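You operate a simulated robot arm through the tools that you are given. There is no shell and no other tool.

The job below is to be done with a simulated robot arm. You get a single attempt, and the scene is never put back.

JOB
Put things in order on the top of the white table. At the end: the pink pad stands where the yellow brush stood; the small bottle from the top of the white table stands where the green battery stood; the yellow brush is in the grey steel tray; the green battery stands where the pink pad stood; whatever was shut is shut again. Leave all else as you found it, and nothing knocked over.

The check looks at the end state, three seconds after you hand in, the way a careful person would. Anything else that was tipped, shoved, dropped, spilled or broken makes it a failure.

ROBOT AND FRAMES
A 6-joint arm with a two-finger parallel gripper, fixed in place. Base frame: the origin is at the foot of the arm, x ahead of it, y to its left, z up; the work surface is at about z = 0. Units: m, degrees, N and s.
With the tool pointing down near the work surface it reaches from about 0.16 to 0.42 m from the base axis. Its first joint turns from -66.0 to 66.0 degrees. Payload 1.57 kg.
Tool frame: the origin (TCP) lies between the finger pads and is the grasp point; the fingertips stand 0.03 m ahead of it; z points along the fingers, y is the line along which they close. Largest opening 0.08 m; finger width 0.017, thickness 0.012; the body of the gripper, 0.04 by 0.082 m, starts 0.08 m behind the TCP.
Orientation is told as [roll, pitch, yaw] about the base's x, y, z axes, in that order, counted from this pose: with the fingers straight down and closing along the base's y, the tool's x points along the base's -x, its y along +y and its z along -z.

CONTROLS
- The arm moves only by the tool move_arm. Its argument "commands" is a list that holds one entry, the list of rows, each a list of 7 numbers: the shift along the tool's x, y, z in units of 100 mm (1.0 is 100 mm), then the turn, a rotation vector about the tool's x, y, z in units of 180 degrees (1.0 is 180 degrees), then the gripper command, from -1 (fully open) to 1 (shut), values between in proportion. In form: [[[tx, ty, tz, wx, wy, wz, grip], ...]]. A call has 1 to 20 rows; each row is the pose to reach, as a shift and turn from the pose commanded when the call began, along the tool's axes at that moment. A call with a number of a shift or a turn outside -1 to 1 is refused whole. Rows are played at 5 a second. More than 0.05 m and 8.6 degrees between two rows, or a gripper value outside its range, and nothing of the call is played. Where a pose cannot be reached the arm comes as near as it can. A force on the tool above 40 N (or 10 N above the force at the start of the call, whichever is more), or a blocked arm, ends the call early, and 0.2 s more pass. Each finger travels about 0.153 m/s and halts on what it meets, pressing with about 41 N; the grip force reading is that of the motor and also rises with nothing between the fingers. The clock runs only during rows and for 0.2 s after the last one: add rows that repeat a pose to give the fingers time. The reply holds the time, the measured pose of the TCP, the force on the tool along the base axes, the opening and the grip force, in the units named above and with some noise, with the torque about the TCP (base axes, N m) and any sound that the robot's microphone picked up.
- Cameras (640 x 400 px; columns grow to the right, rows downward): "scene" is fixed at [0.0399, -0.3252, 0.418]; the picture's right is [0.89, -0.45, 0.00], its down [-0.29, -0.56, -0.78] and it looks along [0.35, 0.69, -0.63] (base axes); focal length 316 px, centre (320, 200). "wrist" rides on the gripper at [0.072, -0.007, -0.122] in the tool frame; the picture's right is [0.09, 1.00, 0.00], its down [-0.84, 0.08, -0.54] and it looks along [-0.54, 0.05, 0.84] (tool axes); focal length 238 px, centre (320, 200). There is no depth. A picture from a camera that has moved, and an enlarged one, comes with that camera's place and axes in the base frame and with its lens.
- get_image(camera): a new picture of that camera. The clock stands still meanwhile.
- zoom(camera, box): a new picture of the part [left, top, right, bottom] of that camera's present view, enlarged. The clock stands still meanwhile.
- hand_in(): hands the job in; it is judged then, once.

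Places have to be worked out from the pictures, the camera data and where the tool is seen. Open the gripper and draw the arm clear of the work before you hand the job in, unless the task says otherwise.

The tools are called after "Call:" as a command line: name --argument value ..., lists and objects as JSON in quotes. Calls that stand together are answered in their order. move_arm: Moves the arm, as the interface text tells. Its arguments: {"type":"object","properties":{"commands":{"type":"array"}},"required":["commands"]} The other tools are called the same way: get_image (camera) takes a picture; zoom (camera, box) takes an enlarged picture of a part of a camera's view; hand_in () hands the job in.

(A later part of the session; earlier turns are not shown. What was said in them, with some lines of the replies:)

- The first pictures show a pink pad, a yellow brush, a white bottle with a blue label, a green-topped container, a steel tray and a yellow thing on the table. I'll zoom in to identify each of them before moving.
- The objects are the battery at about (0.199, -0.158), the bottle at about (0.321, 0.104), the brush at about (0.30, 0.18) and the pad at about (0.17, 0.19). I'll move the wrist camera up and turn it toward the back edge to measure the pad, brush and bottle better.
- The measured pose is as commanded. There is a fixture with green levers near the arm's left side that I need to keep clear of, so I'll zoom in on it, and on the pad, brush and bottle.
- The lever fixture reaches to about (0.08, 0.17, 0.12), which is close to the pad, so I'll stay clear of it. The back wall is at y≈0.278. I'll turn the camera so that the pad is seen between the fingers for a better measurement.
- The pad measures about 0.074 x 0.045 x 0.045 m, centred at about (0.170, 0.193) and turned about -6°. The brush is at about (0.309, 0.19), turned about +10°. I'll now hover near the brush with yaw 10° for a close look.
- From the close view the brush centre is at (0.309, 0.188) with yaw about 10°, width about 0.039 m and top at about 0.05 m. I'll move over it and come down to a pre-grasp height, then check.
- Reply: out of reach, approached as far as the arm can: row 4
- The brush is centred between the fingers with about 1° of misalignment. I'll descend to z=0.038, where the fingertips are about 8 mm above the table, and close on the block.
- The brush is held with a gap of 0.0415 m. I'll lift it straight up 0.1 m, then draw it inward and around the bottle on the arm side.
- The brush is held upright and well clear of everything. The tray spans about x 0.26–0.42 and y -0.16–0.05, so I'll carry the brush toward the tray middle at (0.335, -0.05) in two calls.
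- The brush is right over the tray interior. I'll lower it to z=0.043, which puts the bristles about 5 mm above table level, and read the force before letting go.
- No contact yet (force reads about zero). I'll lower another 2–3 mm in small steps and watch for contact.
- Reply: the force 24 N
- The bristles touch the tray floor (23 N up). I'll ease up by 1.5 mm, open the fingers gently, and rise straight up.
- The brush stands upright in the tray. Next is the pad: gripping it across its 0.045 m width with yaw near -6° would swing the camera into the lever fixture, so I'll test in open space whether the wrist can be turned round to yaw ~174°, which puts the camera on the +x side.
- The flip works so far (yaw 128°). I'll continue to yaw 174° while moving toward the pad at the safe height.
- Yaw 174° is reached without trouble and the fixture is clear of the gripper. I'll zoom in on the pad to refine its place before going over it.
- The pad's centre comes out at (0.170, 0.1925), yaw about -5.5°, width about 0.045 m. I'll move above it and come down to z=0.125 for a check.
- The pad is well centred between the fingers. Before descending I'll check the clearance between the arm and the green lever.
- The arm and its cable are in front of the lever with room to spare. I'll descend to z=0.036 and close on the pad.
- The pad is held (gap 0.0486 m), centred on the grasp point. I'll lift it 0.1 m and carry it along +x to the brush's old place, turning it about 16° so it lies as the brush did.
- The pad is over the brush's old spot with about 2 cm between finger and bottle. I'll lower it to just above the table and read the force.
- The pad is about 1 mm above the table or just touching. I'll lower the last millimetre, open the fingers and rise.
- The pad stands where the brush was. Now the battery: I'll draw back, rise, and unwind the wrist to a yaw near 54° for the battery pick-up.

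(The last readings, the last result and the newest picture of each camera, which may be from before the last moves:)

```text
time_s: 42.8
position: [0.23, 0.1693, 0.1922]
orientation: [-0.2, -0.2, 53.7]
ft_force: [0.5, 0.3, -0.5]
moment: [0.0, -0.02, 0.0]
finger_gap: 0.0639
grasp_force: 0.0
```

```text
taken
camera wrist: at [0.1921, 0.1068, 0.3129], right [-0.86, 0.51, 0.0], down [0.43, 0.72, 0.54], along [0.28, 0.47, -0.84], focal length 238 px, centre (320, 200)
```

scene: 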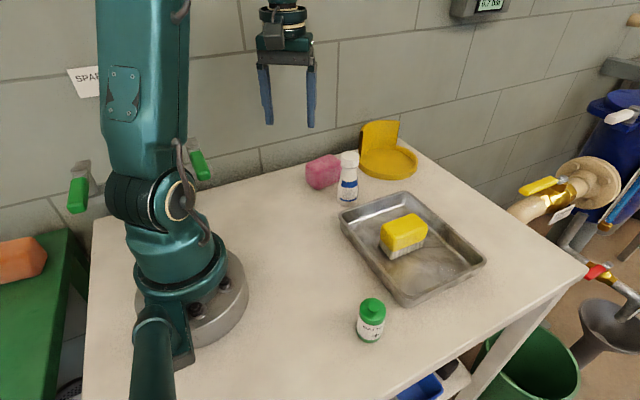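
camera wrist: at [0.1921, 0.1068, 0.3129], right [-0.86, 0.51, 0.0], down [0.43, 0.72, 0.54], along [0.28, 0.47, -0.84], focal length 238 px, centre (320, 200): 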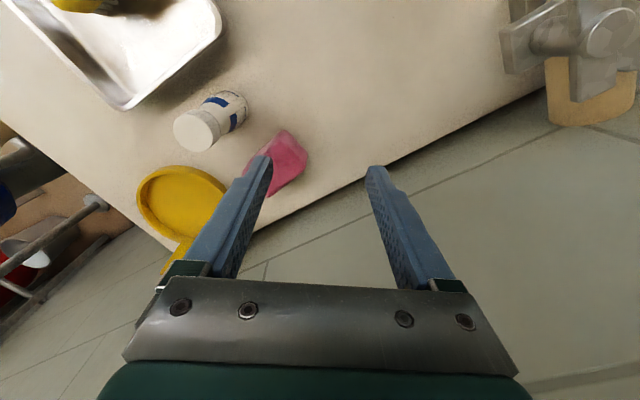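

The path over the table at z=0.19 is clear, so I'll swing across to above the battery in three equal moves.

Call:
move_arm --commands '[[[0.188, -0.111, 0, 0, 0, 0, -0.6], [0.376, -0.222, 0, 0, 0, 0, -0.6], [0.563, -0.334, 0, 0, 0, 0, -0.6], [0.751, -0.445, 0, 0, 0, 0, -0.6], [0.939, -0.556, 0, 0, 0, 0, -0.6]]]'

Call:
move_arm --commands '[[[0.188, -0.111, 0, 0, 0, 0, -0.6], [0.376, -0.222, 0, 0, 0, 0, -0.6], [0.563, -0.334, 0, 0, 0, 0, -0.6], [0.751, -0.445, 0, 0, 0, 0, -0.6], [0.939, -0.556, 0, 0, 0, 0, -0.6]]]'

Call:
move_arm --commands '[[[0.188, -0.111, 0, 0, 0, 0, -0.6], [0.376, -0.222, 0, 0, 0, 0, -0.6], [0.563, -0.334, 0, 0, 0, 0, -0.6], [0.751, -0.445, 0, 0, 0, 0, -0.6], [0.939, -0.556, 0, 0, 0, 0, -0.6], [0.939, -0.556, 0, 0, 0, 0, -0.6]]]'

Call:
get_image --camera "scene"

Call:
get_image --camera "wrist"

```text
time_s: 44.0
position: [0.2188, 0.0604, 0.1904]
orientation: [-0.1, -0.1, 54.0]
ft_force: [-0.2, -0.2, 0.2]
moment: [-0.01, -0.01, 0.0]
finger_gap: 0.064
grasp_force: 0.0
```

```text
time_s: 45.2
position: [0.2075, -0.0478, 0.1906]
orientation: [-0.1, -0.1, 53.9]
ft_force: [0.0, 0.4, -0.4]
moment: [-0.01, 0.01, 0.04]
finger_gap: 0.064
grasp_force: 0.1
```

```text
time_s: 46.6
position: [0.1984, -0.1558, 0.1905]
orientation: [-0.1, -0.2, 53.9]
ft_force: [-0.9, 0.2, -0.3]
moment: [0.03, 0.01, 0.01]
finger_gap: 0.0639
grasp_force: 0.1
```

```text
taken
```

scene: 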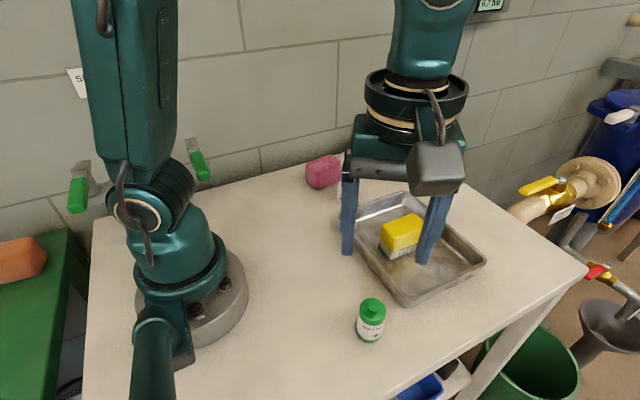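

```text
taken
camera wrist: at [0.1608, -0.2187, 0.3116], right [-0.86, 0.51, 0.0], down [0.43, 0.72, 0.54], along [0.28, 0.47, -0.84], focal length 238 px, centre (320, 200)
```

wrist: 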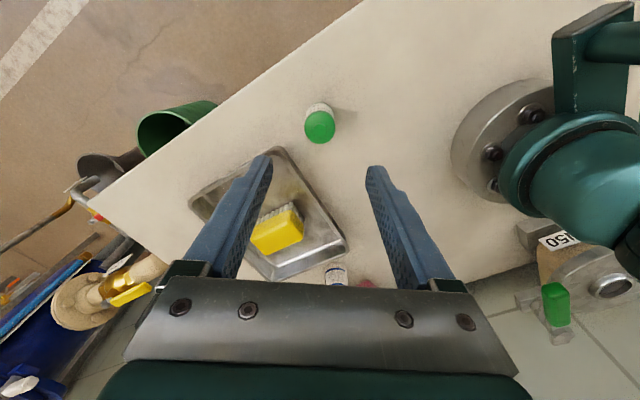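

The battery is seen standing between the fingers' line of sight. I'll zoom in to fix its centre exactly before descending.

Call:
zoom --camera "wrist" --box '[260, 70, 380, 170]'

```text
4.00 times, centred on (320, 120) of wrist
camera zoom: at [0.1608, -0.2187, 0.3116], right [-0.86, 0.51, 0.0], down [0.43, 0.72, 0.54], along [0.28, 0.47, -0.84], focal length 953 px, centre (320, 520)
```

zoom: 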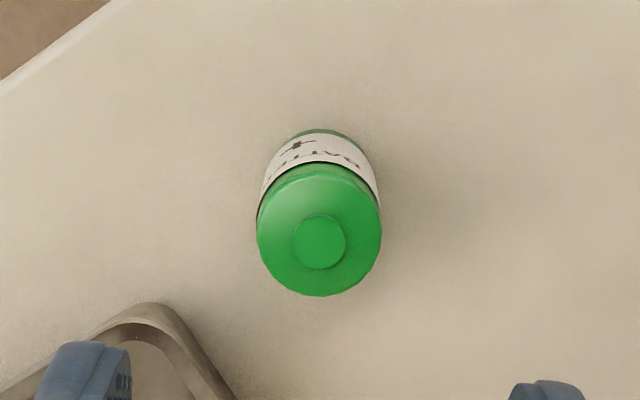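

The battery's centre is at about (0.199, -0.157), radius 0.0167, within 2 mm of the tool axis. I'll descend in two steps around it with wide-open margins.

Call:
move_arm --commands '[[[-0.011, 0.002, 0.2, 0, 0, 0, -0.6], [-0.011, 0.002, 0.4, 0, 0, 0, -0.6], [-0.011, 0.002, 0.6, 0, 0, 0, -0.6], [-0.011, 0.002, 0.8, 0, 0, 0, -0.6], [-0.011, 0.002, 0.92, 0, 0, 0, -0.6], [-0.011, 0.002, 0.92, 0, 0, 0, -0.6]]]'

Call:
get_image --camera "wrist"

Call:
get_image --camera "scene"

```text
time_s: 48.0
position: [0.1983, -0.1569, 0.0984]
orientation: [0.0, -0.1, 53.9]
ft_force: [0.4, 0.3, -0.3]
moment: [-0.03, -0.01, 0.0]
finger_gap: 0.0639
grasp_force: 0.0
```

```text
taken
camera wrist: at [0.1621, -0.2178, 0.2206], right [-0.86, 0.51, 0.0], down [0.43, 0.72, 0.54], along [0.28, 0.47, -0.84], focal length 238 px, centre (320, 200)
```

wrist: 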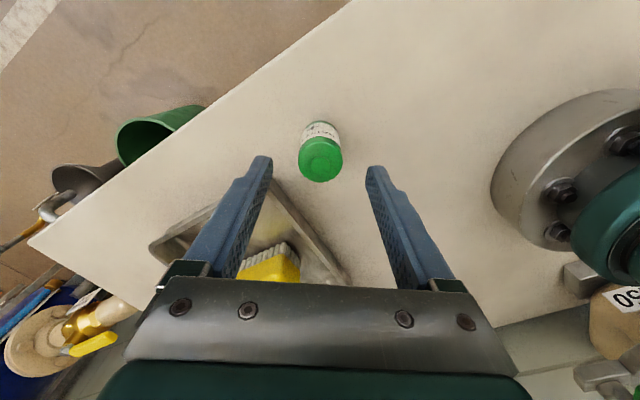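

```text
taken
```

scene: 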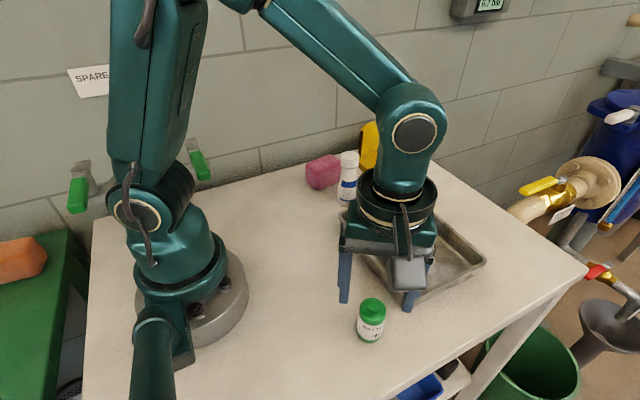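

Alignment is good: the battery is on the tool axis. I'll descend to z=0.036 and close on it.

Call:
move_arm --commands '[[[0, 0, 0.2, 0, 0, 0, -0.6], [0, 0, 0.4, 0, 0, 0, -0.6], [0, 0, 0.54, 0, 0, 0, -0.6], [0, 0, 0.61, 0, 0, 0, -0.6], [0, 0, 0.64, 0, 0, 0, -0.6], [0, 0, 0.64, 0, 0, 0, -0.6], [0, 0, 0.64, 0, 0, 0, 0], [0, 0, 0.64, 0, 0, 0, 1], [0, 0, 0.64, 0, 0, 0, 1], [0, 0, 0.64, 0, 0, 0, 1]]]'

Call:
get_image --camera "wrist"

Call:
get_image --camera "scene"

```text
time_s: 50.2
position: [0.1995, -0.1566, 0.0356]
orientation: [-0.2, -0.1, 53.9]
ft_force: [-1.2, 0.7, 0.3]
moment: [0.02, 0.05, 0.01]
finger_gap: 0.0329
grasp_force: 41.1
```

```text
taken
camera wrist: at [0.1619, -0.2171, 0.1566], right [-0.86, 0.51, 0.0], down [0.43, 0.72, 0.54], along [0.28, 0.47, -0.84], focal length 238 px, centre (320, 200)
```

wrist: 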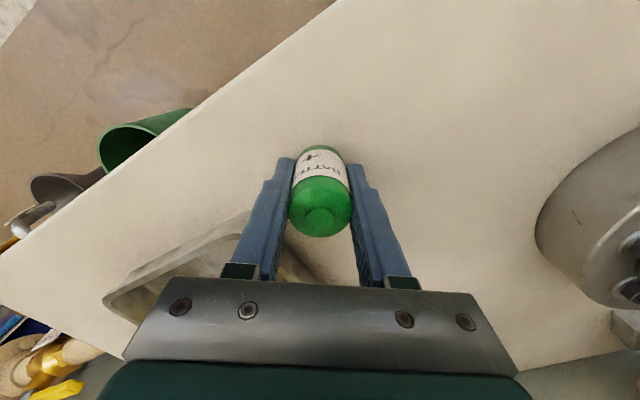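

```text
taken
```

scene: 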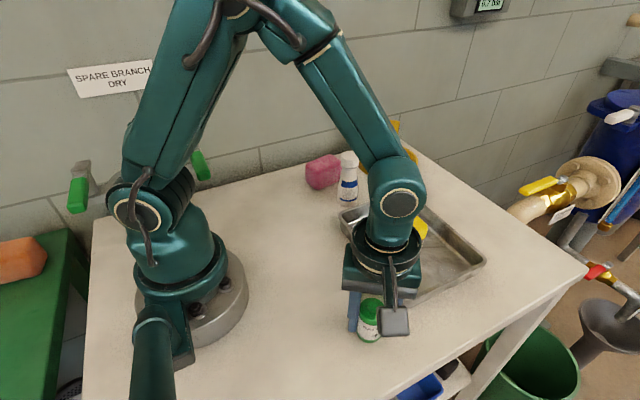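

The battery is held (gap 0.0329 m). I'll lift it and carry it across at safe height to the pad's old place, turning the wrist toward yaw 110° so that the camera stays away from the lever fixture.

Call:
move_arm --commands '[[[0, 0, -0.1, 0, 0, 0, 1], [0, 0, -0.28, 0, 0, 0, 1], [0, 0, -0.46, 0, 0, 0, 1], [0, 0, -0.64, 0, 0, 0, 1], [0, 0, -0.82, 0, 0, 0, 1], [0, 0, -1.0, 0, 0, 0, 1], [-0.176, 0.088, -1.0, 0, 0, 0, 1], [-0.352, 0.176, -1.0, 0, 0, 0, 1], [-0.527, 0.265, -1.0, 0, 0, 0, 1], [-0.703, 0.353, -1.0, 0, 0, 0, 1], [-0.879, 0.441, -1.0, 0, 0, 0, 1]]]'

Call:
move_arm --commands '[[[0, 0, -0.18, 0, 0, 0, 1], [0, 0, -0.36, 0, 0, 0, 1], [0, 0, -0.54, 0, 0, 0, 1], [-0.17, 0.123, -0.54, 0, 0, 0, 1], [-0.34, 0.247, -0.54, 0, 0, 0, 1], [-0.51, 0.37, -0.54, 0, 0, 0, 1], [-0.68, 0.494, -0.54, 0, 0, 0, 1], [-0.85, 0.617, -0.54, 0, 0, 0, 1]]]'

Call:
move_arm --commands '[[[-0.058, 0.112, 0, 0, 0, -0.0389, 1], [-0.116, 0.223, 0, 0, 0, -0.0778, 1], [-0.174, 0.335, 0, 0, 0, -0.1167, 1], [-0.232, 0.447, 0, 0, 0, -0.1556, 1], [-0.289, 0.558, 0, 0, 0, -0.1944, 1], [-0.347, 0.67, 0, 0, 0, -0.2333, 1], [-0.405, 0.781, 0, 0, 0, -0.2722, 1], [-0.463, 0.893, 0, 0, 0, -0.3111, 1], [-0.463, 0.893, 0, 0, 0, -0.3111, 1]]]'

Call:
get_image --camera "scene"

Call:
get_image --camera "wrist"

```text
time_s: 52.6
position: [0.2154, -0.0593, 0.1351]
orientation: [-0.1, 0.1, 53.8]
ft_force: [-1.0, -0.1, -1.2]
moment: [0.03, -0.02, 0.0]
finger_gap: 0.0333
grasp_force: 41.5
```

```text
time_s: 54.4
position: [0.2149, 0.0468, 0.1886]
orientation: [-0.1, -0.1, 53.7]
ft_force: [-0.8, -0.3, -0.8]
moment: [0.0, -0.02, -0.01]
finger_gap: 0.0326
grasp_force: 40.5
```

```text
time_s: 56.4
position: [0.1697, 0.1346, 0.1888]
orientation: [-0.2, 0.0, 110.1]
ft_force: [-0.6, -0.1, -1.4]
moment: [0.02, -0.01, -0.01]
finger_gap: 0.0329
grasp_force: 41.2
```

```text
taken
```

scene: 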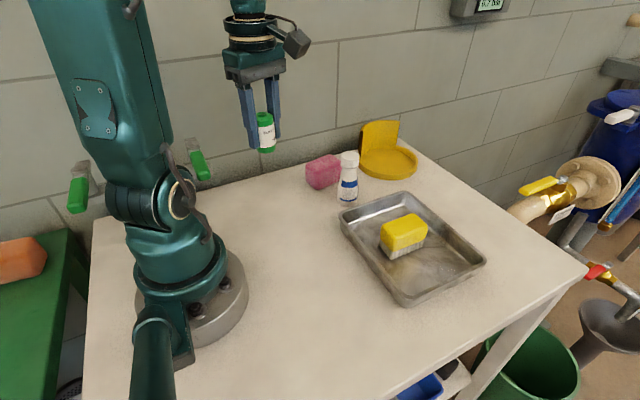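

```text
taken
camera wrist: at [0.2008, 0.07, 0.3097], right [-0.9, -0.43, 0.0], down [-0.36, 0.76, 0.54], along [-0.23, 0.49, -0.84], focal length 238 px, centre (320, 200)
```

wrist: 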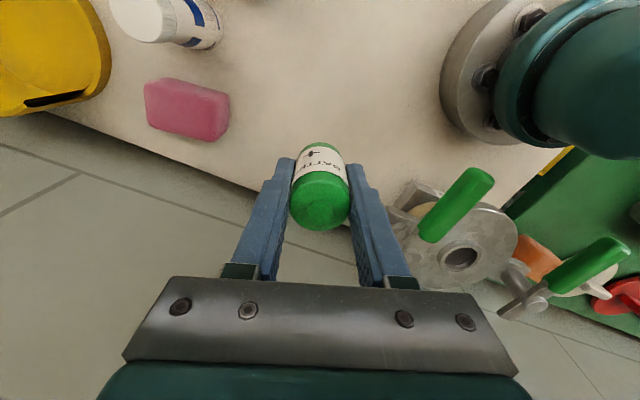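

The battery is held upright near the pad's old place, with the camera away from the levers. I'll move over (0.170, 0.193) and come down to z=0.10.

Call:
move_arm --commands '[[[-0.18, -0.066, 0, 0, 0, 0, 1], [-0.36, -0.131, 0, 0, 0, 0, 1], [-0.54, -0.197, 0, 0, 0, 0, 1], [-0.54, -0.197, 0.2, 0, 0, 0, 1], [-0.54, -0.197, 0.4, 0, 0, 0, 1], [-0.54, -0.197, 0.6, 0, 0, 0, 1], [-0.54, -0.197, 0.8, 0, 0, 0, 1], [-0.54, -0.197, 0.9, 0, 0, 0, 1], [-0.54, -0.197, 0.9, 0, 0, 0, 1]]]'

Call:
get_image --camera "scene"

Call:
get_image --camera "wrist"

```text
time_s: 58.4
position: [0.1708, 0.1942, 0.0998]
orientation: [-0.1, 0.0, 109.9]
ft_force: [0.3, 0.0, -1.0]
moment: [0.0, -0.01, -0.01]
finger_gap: 0.0327
grasp_force: 40.8
```

```text
taken
```

scene: 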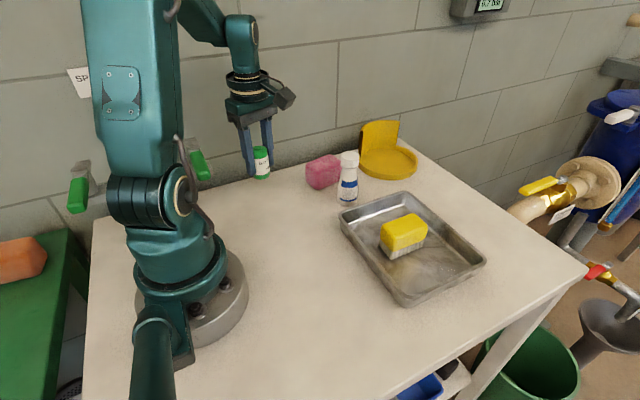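

```text
taken
camera wrist: at [0.2018, 0.129, 0.2208], right [-0.91, -0.42, 0.0], down [-0.36, 0.76, 0.54], along [-0.23, 0.49, -0.84], focal length 238 px, centre (320, 200)
```

wrist: 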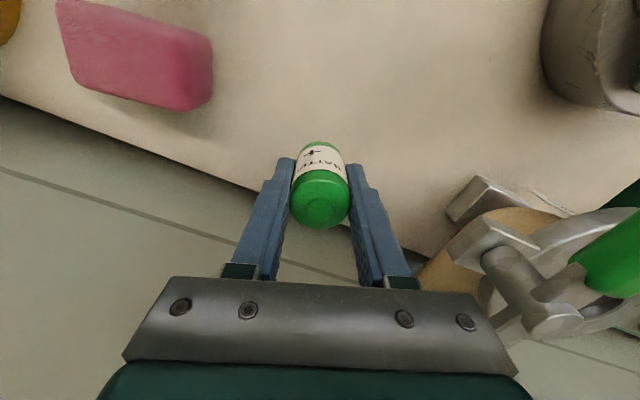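

There is about 3 cm between the gripper body and the fixture and the spot below is free. I'll lower the battery to just above the table and read the force.

Call:
move_arm --commands '[[[0, 0, 0.18, 0, 0, 0, 1], [0, 0, 0.36, 0, 0, 0, 1], [0, 0, 0.5, 0, 0, 0, 1], [0, 0, 0.58, 0, 0, 0, 1], [0, 0, 0.62, 0, 0, 0, 1], [0, 0, 0.63, 0, 0, 0, 1], [0, 0, 0.635, 0, 0, 0, 1], [0, 0, 0.635, 0, 0, 0, 1]]]'

Call:
zoom --camera "scene" --box '[180, 100, 340, 220]'

```text
time_s: 59.5
position: [0.1724, 0.1939, 0.0412]
orientation: [-0.2, 0.0, 109.9]
ft_force: [-0.6, 0.1, 1.8]
moment: [0.0, 0.14, -0.02]
finger_gap: 0.0325
grasp_force: 40.5
stopped in row 5: the force on the tool passed its limit at 44 N (the readings are from after the stop); the commanded pose is now the measured one
```

```text
3.33 times, centred on (260, 160) of scene
camera zoom: at [0.0399, -0.3252, 0.418], right [0.89, -0.45, 0.0], down [-0.29, -0.56, -0.78], along [0.35, 0.69, -0.63], focal length 1053 px, centre (520, 333)
```

zoom: 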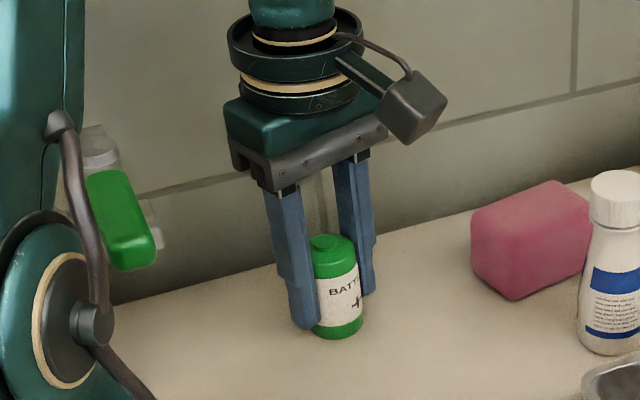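

The battery touched the table at z≈0.041 (it had slid a few millimetres in the grip). The view shows it standing on the table, and the force is now near zero. I'll open gently and rise.

Call:
move_arm --commands '[[[0, 0, 0, 0, 0, 0, 1], [0, 0, 0, 0, 0, 0, 0.1], [0, 0, 0, 0, 0, 0, -0.2], [0, 0, 0, 0, 0, 0, -0.5], [0, 0, 0, 0, 0, 0, -0.5], [0, 0, -0.1, 0, 0, 0, -0.5], [0, 0, -0.25, 0, 0, 0, -0.5], [0, 0, -0.45, 0, 0, 0, -0.5], [0, 0, -0.65, 0, 0, 0, -0.5], [0, 0, -0.85, 0, 0, 0, -0.5], [0, 0, -0.95, 0, 0, 0, -0.5], [0, 0, -0.95, 0, 0, 0, -0.5]]]'

Call:
get_image --camera "scene"

Call:
get_image --camera "wrist"

```text
time_s: 62.1
position: [0.1706, 0.1935, 0.1379]
orientation: [-0.2, 0.1, 109.9]
ft_force: [-1.2, 0.4, 0.2]
moment: [-0.01, -0.02, -0.02]
finger_gap: 0.06
grasp_force: 0.1
```

```text
taken
```

scene: 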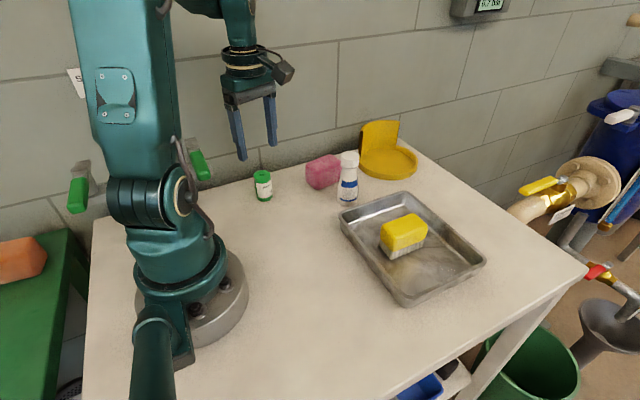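

```text
taken
camera wrist: at [0.202, 0.1291, 0.2593], right [-0.9, -0.43, 0.0], down [-0.36, 0.76, 0.54], along [-0.23, 0.49, -0.84], focal length 238 px, centre (320, 200)
```

wrist: 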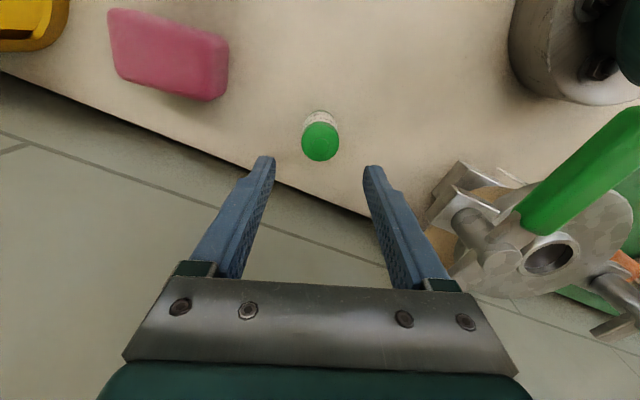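

The battery stands upright where the pad was. Now the bottle: I'll rise and move over to about (0.321, 0.104), keeping yaw 110° so the fingers close roughly along x, clear of pad and tray.

Call:
move_arm --commands '[[[0, 0, -0.2, 0, 0, 0, -0.5], [0, 0, -0.4, 0, 0, 0, -0.5], [0.17, -0.138, -0.4, 0, 0, 0, -0.5], [0.34, -0.276, -0.4, 0, 0, 0, -0.5], [0.51, -0.413, -0.4, 0, 0, 0, -0.5], [0.68, -0.551, -0.4, 0, 0, 0, -0.5]]]'

Call:
move_arm --commands '[[[0.17, -0.138, 0, 0, 0, 0, -0.5], [0.34, -0.276, 0, 0, 0, 0, -0.5], [0.51, -0.413, 0, 0, 0, 0, -0.5], [0.68, -0.551, 0, 0, 0, 0, -0.5], [0.68, -0.551, 0, 0, 0, 0, -0.5]]]'

Call:
get_image --camera "wrist"

Call:
get_image --camera "scene"

```text
time_s: 63.5
position: [0.2461, 0.1484, 0.1787]
orientation: [-0.2, 0.0, 110.0]
ft_force: [-0.4, -0.1, 0.1]
moment: [-0.05, -0.01, 0.0]
finger_gap: 0.0599
grasp_force: 0.0
```

```text
time_s: 64.7
position: [0.3233, 0.1036, 0.1786]
orientation: [-0.1, 0.1, 109.9]
ft_force: [-0.1, 0.0, 0.0]
moment: [0.01, 0.03, 0.01]
finger_gap: 0.0603
grasp_force: 0.2
```

```text
taken
camera wrist: at [0.3528, 0.0385, 0.2993], right [-0.9, -0.43, 0.0], down [-0.36, 0.76, 0.54], along [-0.23, 0.49, -0.84], focal length 238 px, centre (320, 200)
```

wrist: 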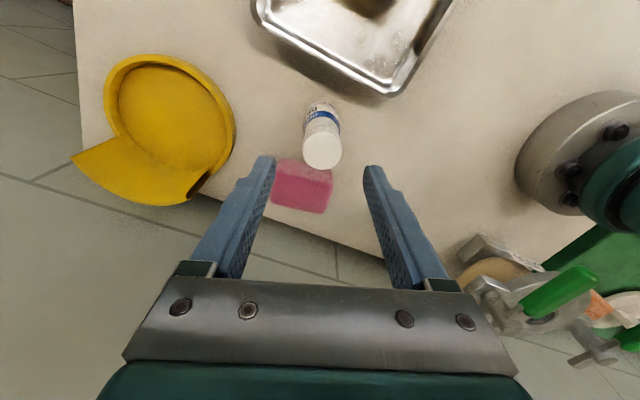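

```text
taken
```

scene: 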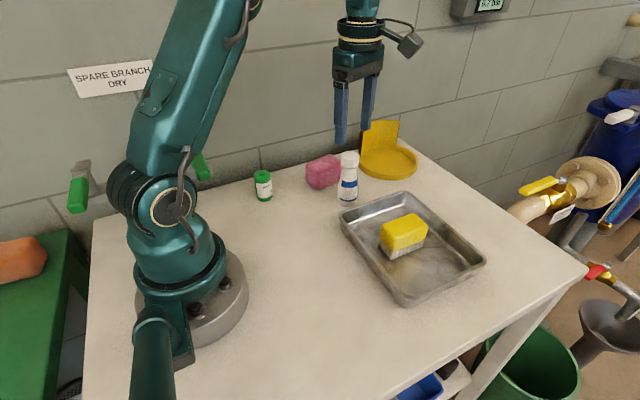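

Call:
zoom --camera "wrist" --box '[260, 80, 380, 180]'

```text
4.00 times, centred on (320, 130) of wrist
camera zoom: at [0.3528, 0.0385, 0.2993], right [-0.9, -0.43, 0.0], down [-0.36, 0.76, 0.54], along [-0.23, 0.49, -0.84], focal length 953 px, centre (320, 480)
```

zoom: 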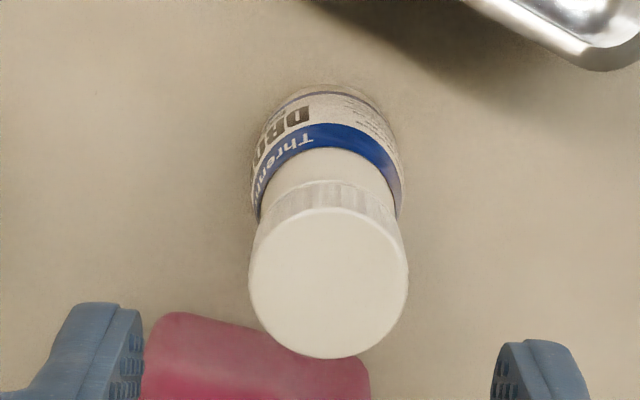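

The bottle is within 2 mm of the tool axis, and the cap fits between the open fingers. I'll correct by 1.5 mm and descend to z≈0.10, then check.

Call:
move_arm --commands '[[[-0.015, 0.012, 0.0, 0, 0, 0, -0.6], [-0.015, 0.012, 0.2, 0, 0, 0, -0.6], [-0.015, 0.012, 0.4, 0, 0, 0, -0.6], [-0.015, 0.012, 0.6, 0, 0, 0, -0.6], [-0.015, 0.012, 0.78, 0, 0, 0, -0.6], [-0.015, 0.012, 0.78, 0, 0, 0, -0.6]]]'

Call:
get_image --camera "wrist"

Call:
zoom --camera "scene" --box '[280, 80, 440, 220]'

```text
time_s: 66.1
position: [0.3195, 0.1029, 0.101]
orientation: [-0.3, 0.1, 109.8]
ft_force: [-0.6, 0.8, -0.7]
moment: [0.03, -0.02, 0.01]
finger_gap: 0.0641
grasp_force: 0.0
```

```text
taken
camera wrist: at [0.3497, 0.0383, 0.2229], right [-0.9, -0.43, 0.0], down [-0.36, 0.76, 0.54], along [-0.23, 0.49, -0.84], focal length 238 px, centre (320, 200)
```

wrist: 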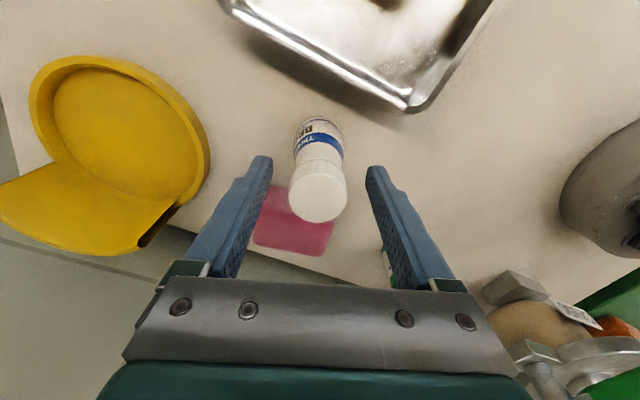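

```text
2.86 times, centred on (360, 150) of scene
camera zoom: at [0.0399, -0.3252, 0.418], right [0.89, -0.45, 0.0], down [-0.29, -0.56, -0.78], along [0.35, 0.69, -0.63], focal length 902 px, centre (206, 343)
```

zoom: 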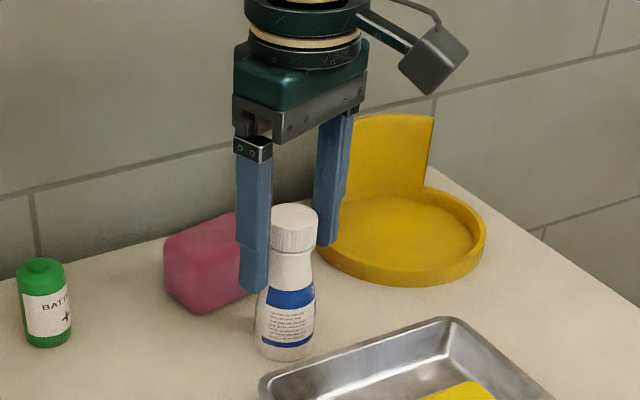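

The bottle is centred between the fingers. I'll descend to z≈0.040 and close on the lower body.

Call:
move_arm --commands '[[[0, 0, 0.18, 0, 0, 0, -0.6], [0, 0, 0.36, 0, 0, 0, -0.6], [0, 0, 0.5, 0, 0, 0, -0.6], [0, 0, 0.58, 0, 0, 0, -0.6], [0, 0, 0.605, 0, 0, 0, -0.6], [0, 0, 0.605, 0, 0, 0, -0.6], [0, 0, 0.605, 0, 0, 0, -0.3], [0, 0, 0.605, 0, 0, 0, 1], [0, 0, 0.605, 0, 0, 0, 1], [0, 0, 0.605, 0, 0, 0, 1]]]'

Call:
get_image --camera "wrist"

Call:
zoom --camera "scene" --box '[280, 80, 440, 220]'

```text
time_s: 68.3
position: [0.3212, 0.1047, 0.0407]
orientation: [-0.2, -0.1, 109.9]
ft_force: [-0.2, 0.2, 0.6]
moment: [0.02, 0.0, 0.02]
finger_gap: 0.0405
grasp_force: 41.2
```

```text
taken
camera wrist: at [0.3508, 0.0398, 0.1617], right [-0.9, -0.43, 0.0], down [-0.36, 0.76, 0.54], along [-0.23, 0.49, -0.84], focal length 238 px, centre (320, 200)
```

wrist: 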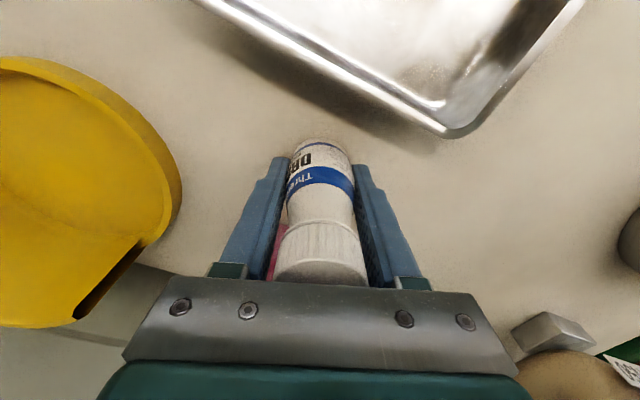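

```text
2.86 times, centred on (360, 150) of scene
camera zoom: at [0.0399, -0.3252, 0.418], right [0.89, -0.45, 0.0], down [-0.29, -0.56, -0.78], along [0.35, 0.69, -0.63], focal length 902 px, centre (206, 343)
```

zoom: 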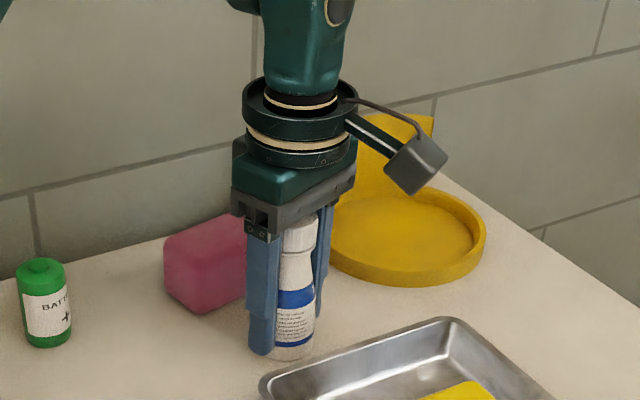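

The bottle is held low on its body (gap 0.0405 m). I'll lift it straight up 0.1 m and check for slip before travelling.

Call:
move_arm --commands '[[[0, 0, -0.05, 0, 0, 0, 1], [0, 0, -0.15, 0, 0, 0, 1], [0, 0, -0.32, 0, 0, 0, 1], [0, 0, -0.49, 0, 0, 0, 1], [0, 0, -0.66, 0, 0, 0, 1], [0, 0, -0.83, 0, 0, 0, 1], [0, 0, -1.0, 0, 0, 0, 1], [0, 0, -1.0, 0, 0, 0, 1]]]'

Call:
get_image --camera "wrist"

Call:
get_image --camera "scene"

```text
time_s: 70.1
position: [0.3199, 0.1047, 0.1401]
orientation: [-0.3, 0.1, 109.9]
ft_force: [0.0, -0.8, -1.0]
moment: [-0.01, 0.0, -0.01]
finger_gap: 0.0403
grasp_force: 41.5
```

```text
taken
camera wrist: at [0.3497, 0.0395, 0.2618], right [-0.9, -0.43, 0.0], down [-0.36, 0.76, 0.54], along [-0.23, 0.49, -0.84], focal length 238 px, centre (320, 200)
```

wrist: 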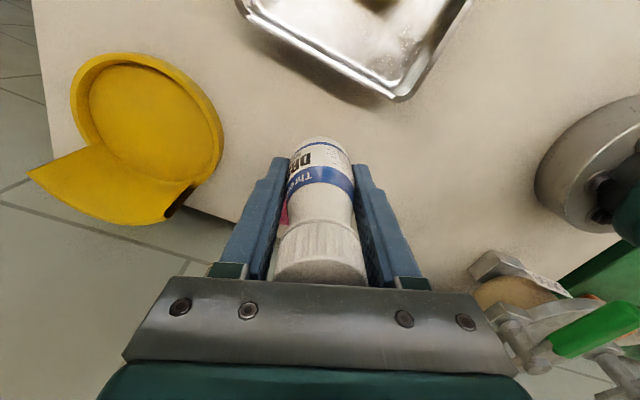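

```text
taken
```

scene: 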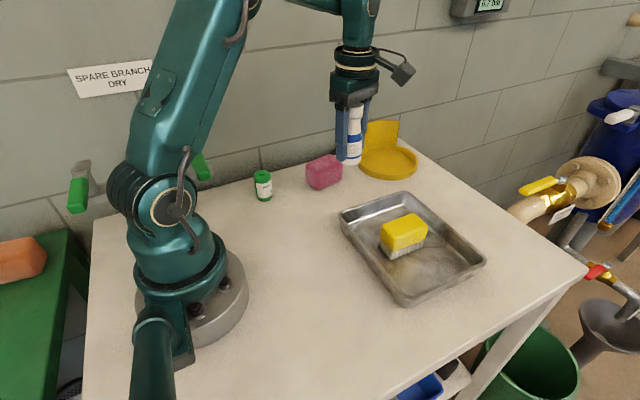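

The bottle hangs upright with almost no slip. I'll carry it inward and across to above the battery's old place at (0.199, -0.157), turning back to yaw 60° on the way.

Call:
move_arm --commands '[[[0.056, 0.197, 0, 0, 0, 0, 1], [0.112, 0.394, 0, 0, 0, 0, 1], [0.168, 0.591, 0, 0, 0, 0, 1], [0.224, 0.788, -0.1, 0, 0, 0, 1], [0.28, 0.985, -0.2, 0, 0, 0, 1]]]'

Call:
move_arm --commands '[[[0.145, 0.111, 0, 0, 0, 0.0278, 1], [0.29, 0.222, 0, 0, 0, 0.0556, 1], [0.435, 0.334, 0, 0, 0, 0.0833, 1], [0.579, 0.445, 0, 0, 0, 0.1111, 1], [0.724, 0.556, 0, 0, 0, 0.1389, 1], [0.869, 0.667, 0, 0, 0, 0.1667, 1]]]'

Call:
move_arm --commands '[[[0.193, -0.022, 0, 0, 0, 0.0222, 1], [0.386, -0.044, 0, 0, 0, 0.0444, 1], [0.58, -0.065, 0, 0, 0, 0.0667, 1], [0.773, -0.087, 0, 0, 0, 0.0889, 1], [0.966, -0.109, 0, 0, 0, 0.1111, 1], [0.966, -0.109, 0, 0, 0, 0.1111, 1]]]'

Call:
get_image --camera "scene"

Call:
get_image --camera "wrist"

```text
time_s: 71.3
position: [0.2362, 0.0446, 0.1593]
orientation: [-0.3, 0.0, 110.0]
ft_force: [-0.4, 0.1, -0.7]
moment: [0.02, 0.01, -0.02]
finger_gap: 0.0401
grasp_force: 40.5
```

```text
time_s: 72.7
position: [0.205, -0.0599, 0.1578]
orientation: [-0.2, -0.1, 79.8]
ft_force: [0.5, -0.3, -1.3]
moment: [0.0, 0.0, -0.04]
finger_gap: 0.0402
grasp_force: 41.1
```

```text
time_s: 74.1
position: [0.1976, -0.1568, 0.1578]
orientation: [-0.1, -0.1, 59.9]
ft_force: [-0.2, -0.7, -0.4]
moment: [-0.03, 0.01, 0.0]
finger_gap: 0.0405
grasp_force: 41.5
```

```text
taken
```

scene: 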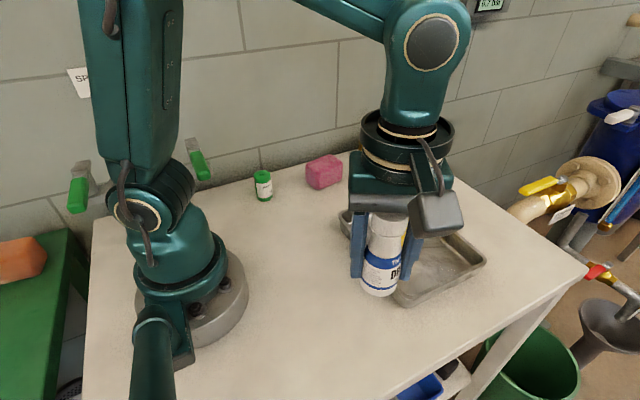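

```text
taken
camera wrist: at [0.1668, -0.2219, 0.2791], right [-0.91, 0.42, 0.0], down [0.35, 0.76, 0.54], along [0.23, 0.49, -0.84], focal length 238 px, centre (320, 200)
```

wrist: 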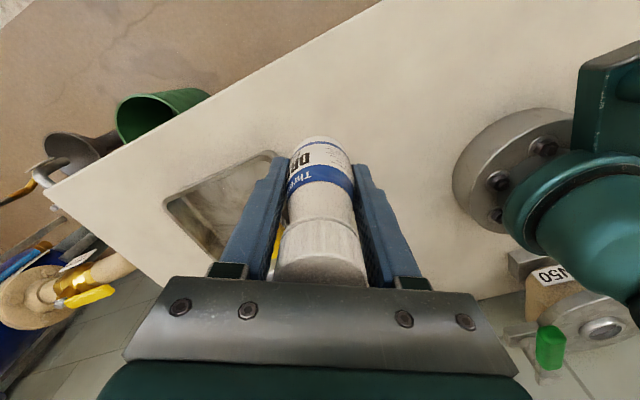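

The bottle is over the target spot. I'll lower it 0.1 m, leaving about 2 cm to go, and check.

Call:
move_arm --commands '[[[0, 0, 0.2, 0, 0, 0, 1], [0, 0, 0.4, 0, 0, 0, 1], [0, 0, 0.6, 0, 0, 0, 1], [0, 0, 0.8, 0, 0, 0, 1], [0, 0, 0.95, 0, 0, 0, 1], [0, 0, 1.0, 0, 0, 0, 1], [0, 0, 1.0, 0, 0, 0, 1]]]'

Call:
zoom --camera "scene" --box '[290, 220, 490, 360]'

```text
time_s: 75.7
position: [0.1978, -0.1567, 0.0589]
orientation: [-0.1, -0.2, 59.9]
ft_force: [0.3, -0.3, 0.0]
moment: [0.04, 0.0, 0.02]
finger_gap: 0.0404
grasp_force: 41.2
```

```text
2.86 times, centred on (390, 290) of scene
camera zoom: at [0.0399, -0.3252, 0.418], right [0.89, -0.45, 0.0], down [-0.29, -0.56, -0.78], along [0.35, 0.69, -0.63], focal length 902 px, centre (120, -57)
```

zoom: 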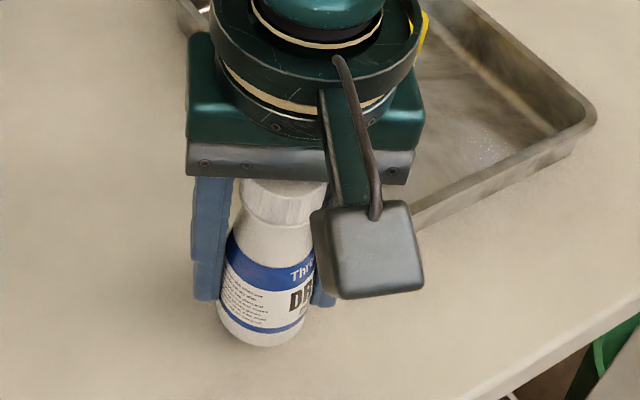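

There's roughly 1.5–2 cm to go. I'll lower in small steps and read the force.

Call:
move_arm --commands '[[[0, 0, 0.05, 0, 0, 0, 1], [0, 0, 0.1, 0, 0, 0, 1], [0, 0, 0.13, 0, 0, 0, 1], [0, 0, 0.145, 0, 0, 0, 1], [0, 0, 0.145, 0, 0, 0, 1]]]'

```text
time_s: 76.9
position: [0.199, -0.158, 0.0445]
orientation: [0.0, -0.2, 59.9]
ft_force: [-0.9, 0.3, -0.8]
moment: [0.0, 0.02, 0.03]
finger_gap: 0.0404
grasp_force: 40.9
```

Still no contact, so I'll go down 1 mm at a time for three more steps.

Call:
move_arm --commands '[[[0, 0, 0.01, 0, 0, 0, 1], [0, 0, 0.02, 0, 0, 0, 1], [0, 0, 0.02, 0, 0, 0, 1]]]'

```text
time_s: 77.7
position: [0.1987, -0.1569, 0.0428]
orientation: [-0.1, -0.1, 60.0]
ft_force: [0.0, 0.3, -0.2]
moment: [0.04, -0.01, 0.0]
finger_gap: 0.0405
grasp_force: 40.7
```

Call:
move_arm --commands '[[[0, 0, 0.008, 0, 0, 0, 1], [0, 0, 0.015, 0, 0, 0, 1], [0, 0, 0.015, 0, 0, 0, 1]]]'

Call:
zoom --camera "scene" --box '[330, 260, 430, 360]'

```text
time_s: 78.2
position: [0.1981, -0.1571, 0.0422]
orientation: [-0.1, -0.2, 60.0]
ft_force: [-2.5, 2.1, 10.3]
moment: [0.02, 0.14, -0.06]
finger_gap: 0.0402
grasp_force: 41.4
stopped in row 2: the force on the tool passed its limit at 43 N (the readings are from after the stop); the commanded pose is now the measured one
```

```text
4.00 times, centred on (380, 310) of scene
camera zoom: at [0.0398, -0.3252, 0.418], right [0.89, -0.45, 0.0], down [-0.29, -0.56, -0.78], along [0.35, 0.69, -0.63], focal length 1264 px, centre (80, -240)
```

zoom: 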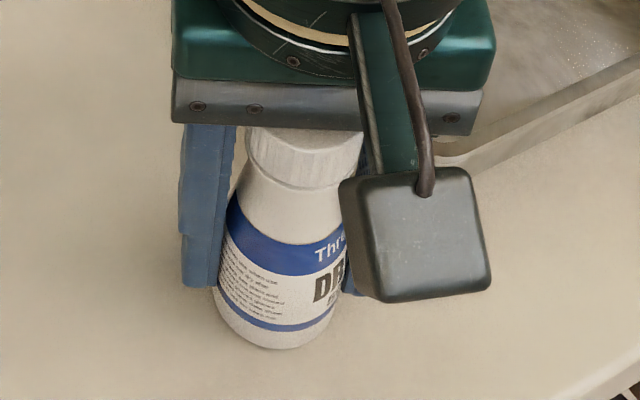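

The bottle has touched the table (10 N residual). I'll ease up half a millimetre, open the fingers gently and rise straight up.

Call:
move_arm --commands '[[[0, 0, -0.005, 0, 0, 0, 1], [0, 0, -0.005, 0, 0, 0, -0.1], [0, 0, -0.005, 0, 0, 0, -0.3], [0, 0, -0.005, 0, 0, 0, -0.55], [0, 0, -0.005, 0, 0, 0, -0.55], [0, 0, -0.005, 0, 0, 0, -0.55], [0, 0, -0.1, 0, 0, 0, -0.55], [0, 0, -0.25, 0, 0, 0, -0.55], [0, 0, -0.4, 0, 0, 0, -0.55], [0, 0, -0.55, 0, 0, 0, -0.55], [0, 0, -0.7, 0, 0, 0, -0.55], [0, 0, -0.85, 0, 0, 0, -0.55], [0, 0, -1.0, 0, 0, 0, -0.55], [0, 0, -1.0, 0, 0, 0, -0.55]]]'

Call:
get_image --camera "scene"

Call:
get_image --camera "wrist"

```text
time_s: 81.2
position: [0.1992, -0.1568, 0.1431]
orientation: [-0.1, -0.2, 59.9]
ft_force: [0.2, 0.8, 0.2]
moment: [0.0, 0.01, 0.01]
finger_gap: 0.0619
grasp_force: 0.1
```

```text
taken
```

scene: 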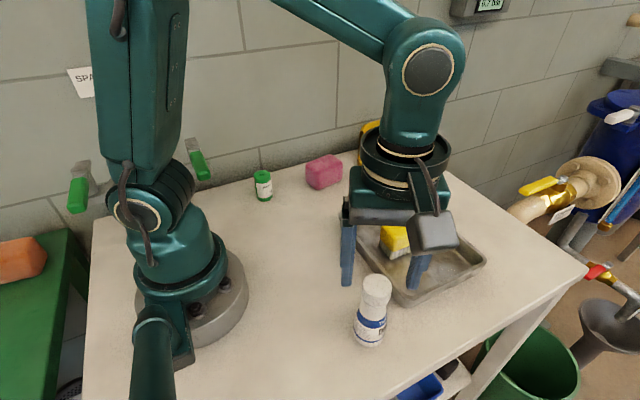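

```text
taken
camera wrist: at [0.1677, -0.2228, 0.2639], right [-0.91, 0.42, 0.0], down [0.35, 0.76, 0.54], along [0.23, 0.49, -0.84], focal length 238 px, centre (320, 200)
```

wrist: 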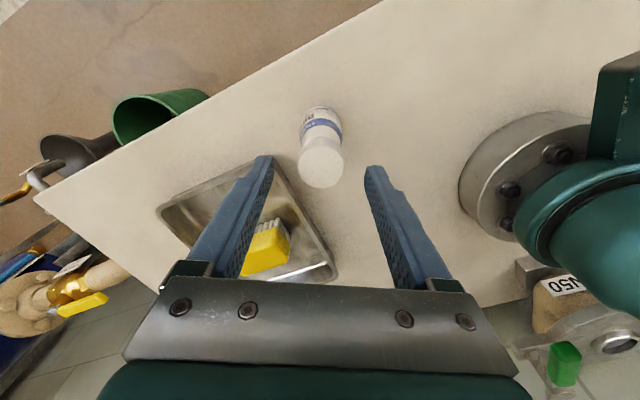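

The bottle stands upright in the battery's old place. I'll rise further and draw the arm away over the open table for a final look.

Call:
move_arm --commands '[[[0, 0, -0.2, 0, 0, 0, -0.6], [0, 0, -0.4, 0, 0, 0, -0.6], [0, 0, -0.6, 0, 0, 0, -0.7], [-0.18, 0.011, -0.6, 0, 0, 0, -0.8], [-0.357, 0.022, -0.6, 0, 0, 0, -0.9], [-0.536, 0.032, -0.6, 0, 0, 0, -1], [-0.714, 0.043, -0.6, 0, 0, 0, -1], [-0.893, 0.054, -0.6, 0, 0, 0, -1]]]'

Call:
move_arm --commands '[[[-0.18, 0.011, -0.05, 0, 0, 0, -1], [-0.357, 0.022, -0.1, 0, 0, 0, -1], [-0.536, 0.032, -0.15, 0, 0, 0, -1], [-0.714, 0.043, -0.2, 0, 0, 0, -1], [-0.714, 0.043, -0.2, 0, 0, 0, -1]]]'

Call:
get_image --camera "scene"

Call:
get_image --camera "wrist"

```text
time_s: 83.0
position: [0.2374, -0.0767, 0.2043]
orientation: [-0.2, -0.1, 59.9]
ft_force: [0.3, -1.2, -0.4]
moment: [0.01, -0.01, -0.01]
finger_gap: 0.0801
grasp_force: 0.0
```

```text
time_s: 84.2
position: [0.2709, -0.0128, 0.2241]
orientation: [0.0, -0.2, 59.9]
ft_force: [-0.5, 0.1, 0.3]
moment: [0.01, 0.04, 0.0]
finger_gap: 0.08
grasp_force: 0.2
```

```text
taken
```

scene: 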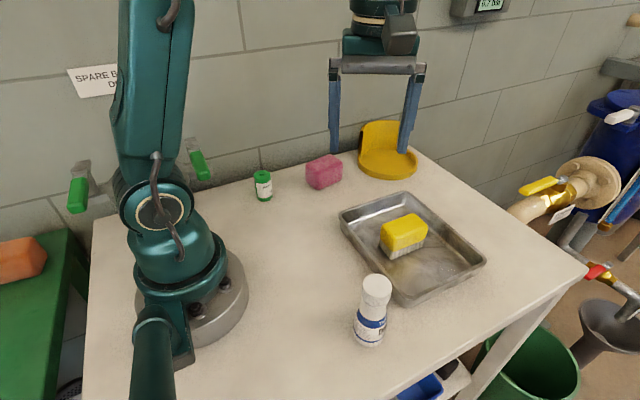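

```text
taken
camera wrist: at [0.2392, -0.0788, 0.3442], right [-0.91, 0.42, 0.0], down [0.35, 0.76, 0.54], along [0.23, 0.49, -0.84], focal length 238 px, centre (320, 200)
```

wrist: 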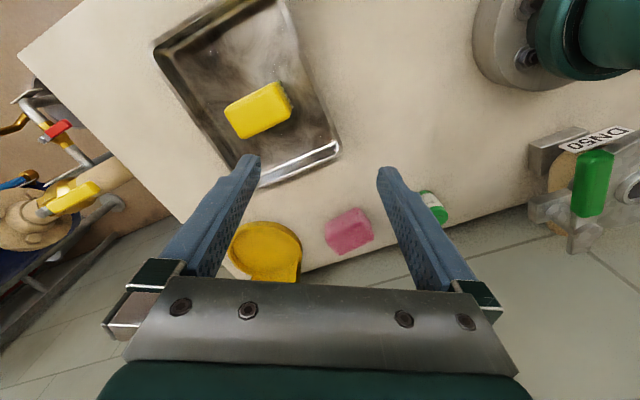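

Everything appears in place. I'll zoom in to compare positions and uprightness against the first pictures before handing in.

Call:
zoom --camera "scene" --box '[300, 260, 460, 360]'

Call:
zoom --camera "scene" --box '[220, 110, 460, 260]'

```text
4.00 times, centred on (380, 310) of scene
camera zoom: at [0.0399, -0.3252, 0.418], right [0.89, -0.45, 0.0], down [-0.29, -0.56, -0.78], along [0.35, 0.69, -0.63], focal length 1264 px, centre (80, -240)
```

zoom: 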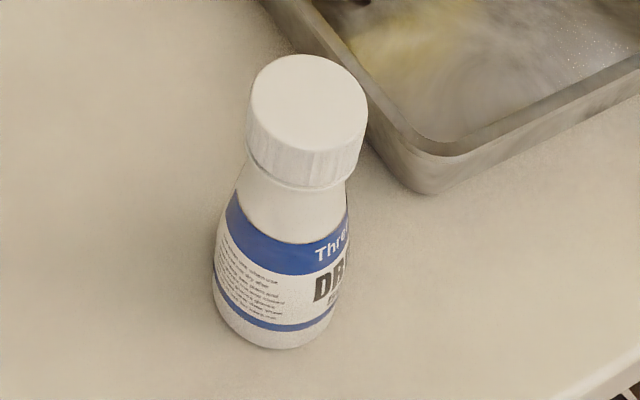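

```text
2.67 times, centred on (340, 185) of scene
camera zoom: at [0.0399, -0.3252, 0.418], right [0.89, -0.45, 0.0], down [-0.29, -0.56, -0.78], along [0.35, 0.69, -0.63], focal length 842 px, centre (267, 240)
```

zoom: 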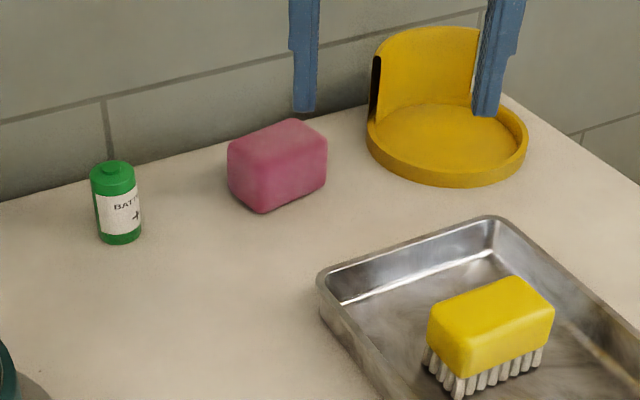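

The bottle stands within a few millimetres of where the battery was, the battery where the pad was, and the pad where the brush was. The brush is upright in the tray, and the tray and yellow holder look unmoved. Nothing was opened, the bottle's cap is still on, and the gripper is open and clear, so I'm handing in.

Call:
hand_in

```text
The job is handed in.
```

The job is handed in, and the last pictures showed everything on the white table where you asked:

- **Yellow brush:** it stands bristles-down in the grey steel tray.
- **Pink pad:** it stands where the brush stood, turned about 10° to match how the brush lay.
- **Green battery:** it stands upright where the pad stood. It slid a few millimetres in the gripper on the way, so it touched the table slightly early when set down.
- **Small bottle:** it stands upright with its cap on, within a few millimetres of where the battery stood.

I opened nothing, so there was nothing to shut again. The tray and the yellow holder look unmoved, and nothing was knocked over. I left the gripper open and the arm clear of the objects.
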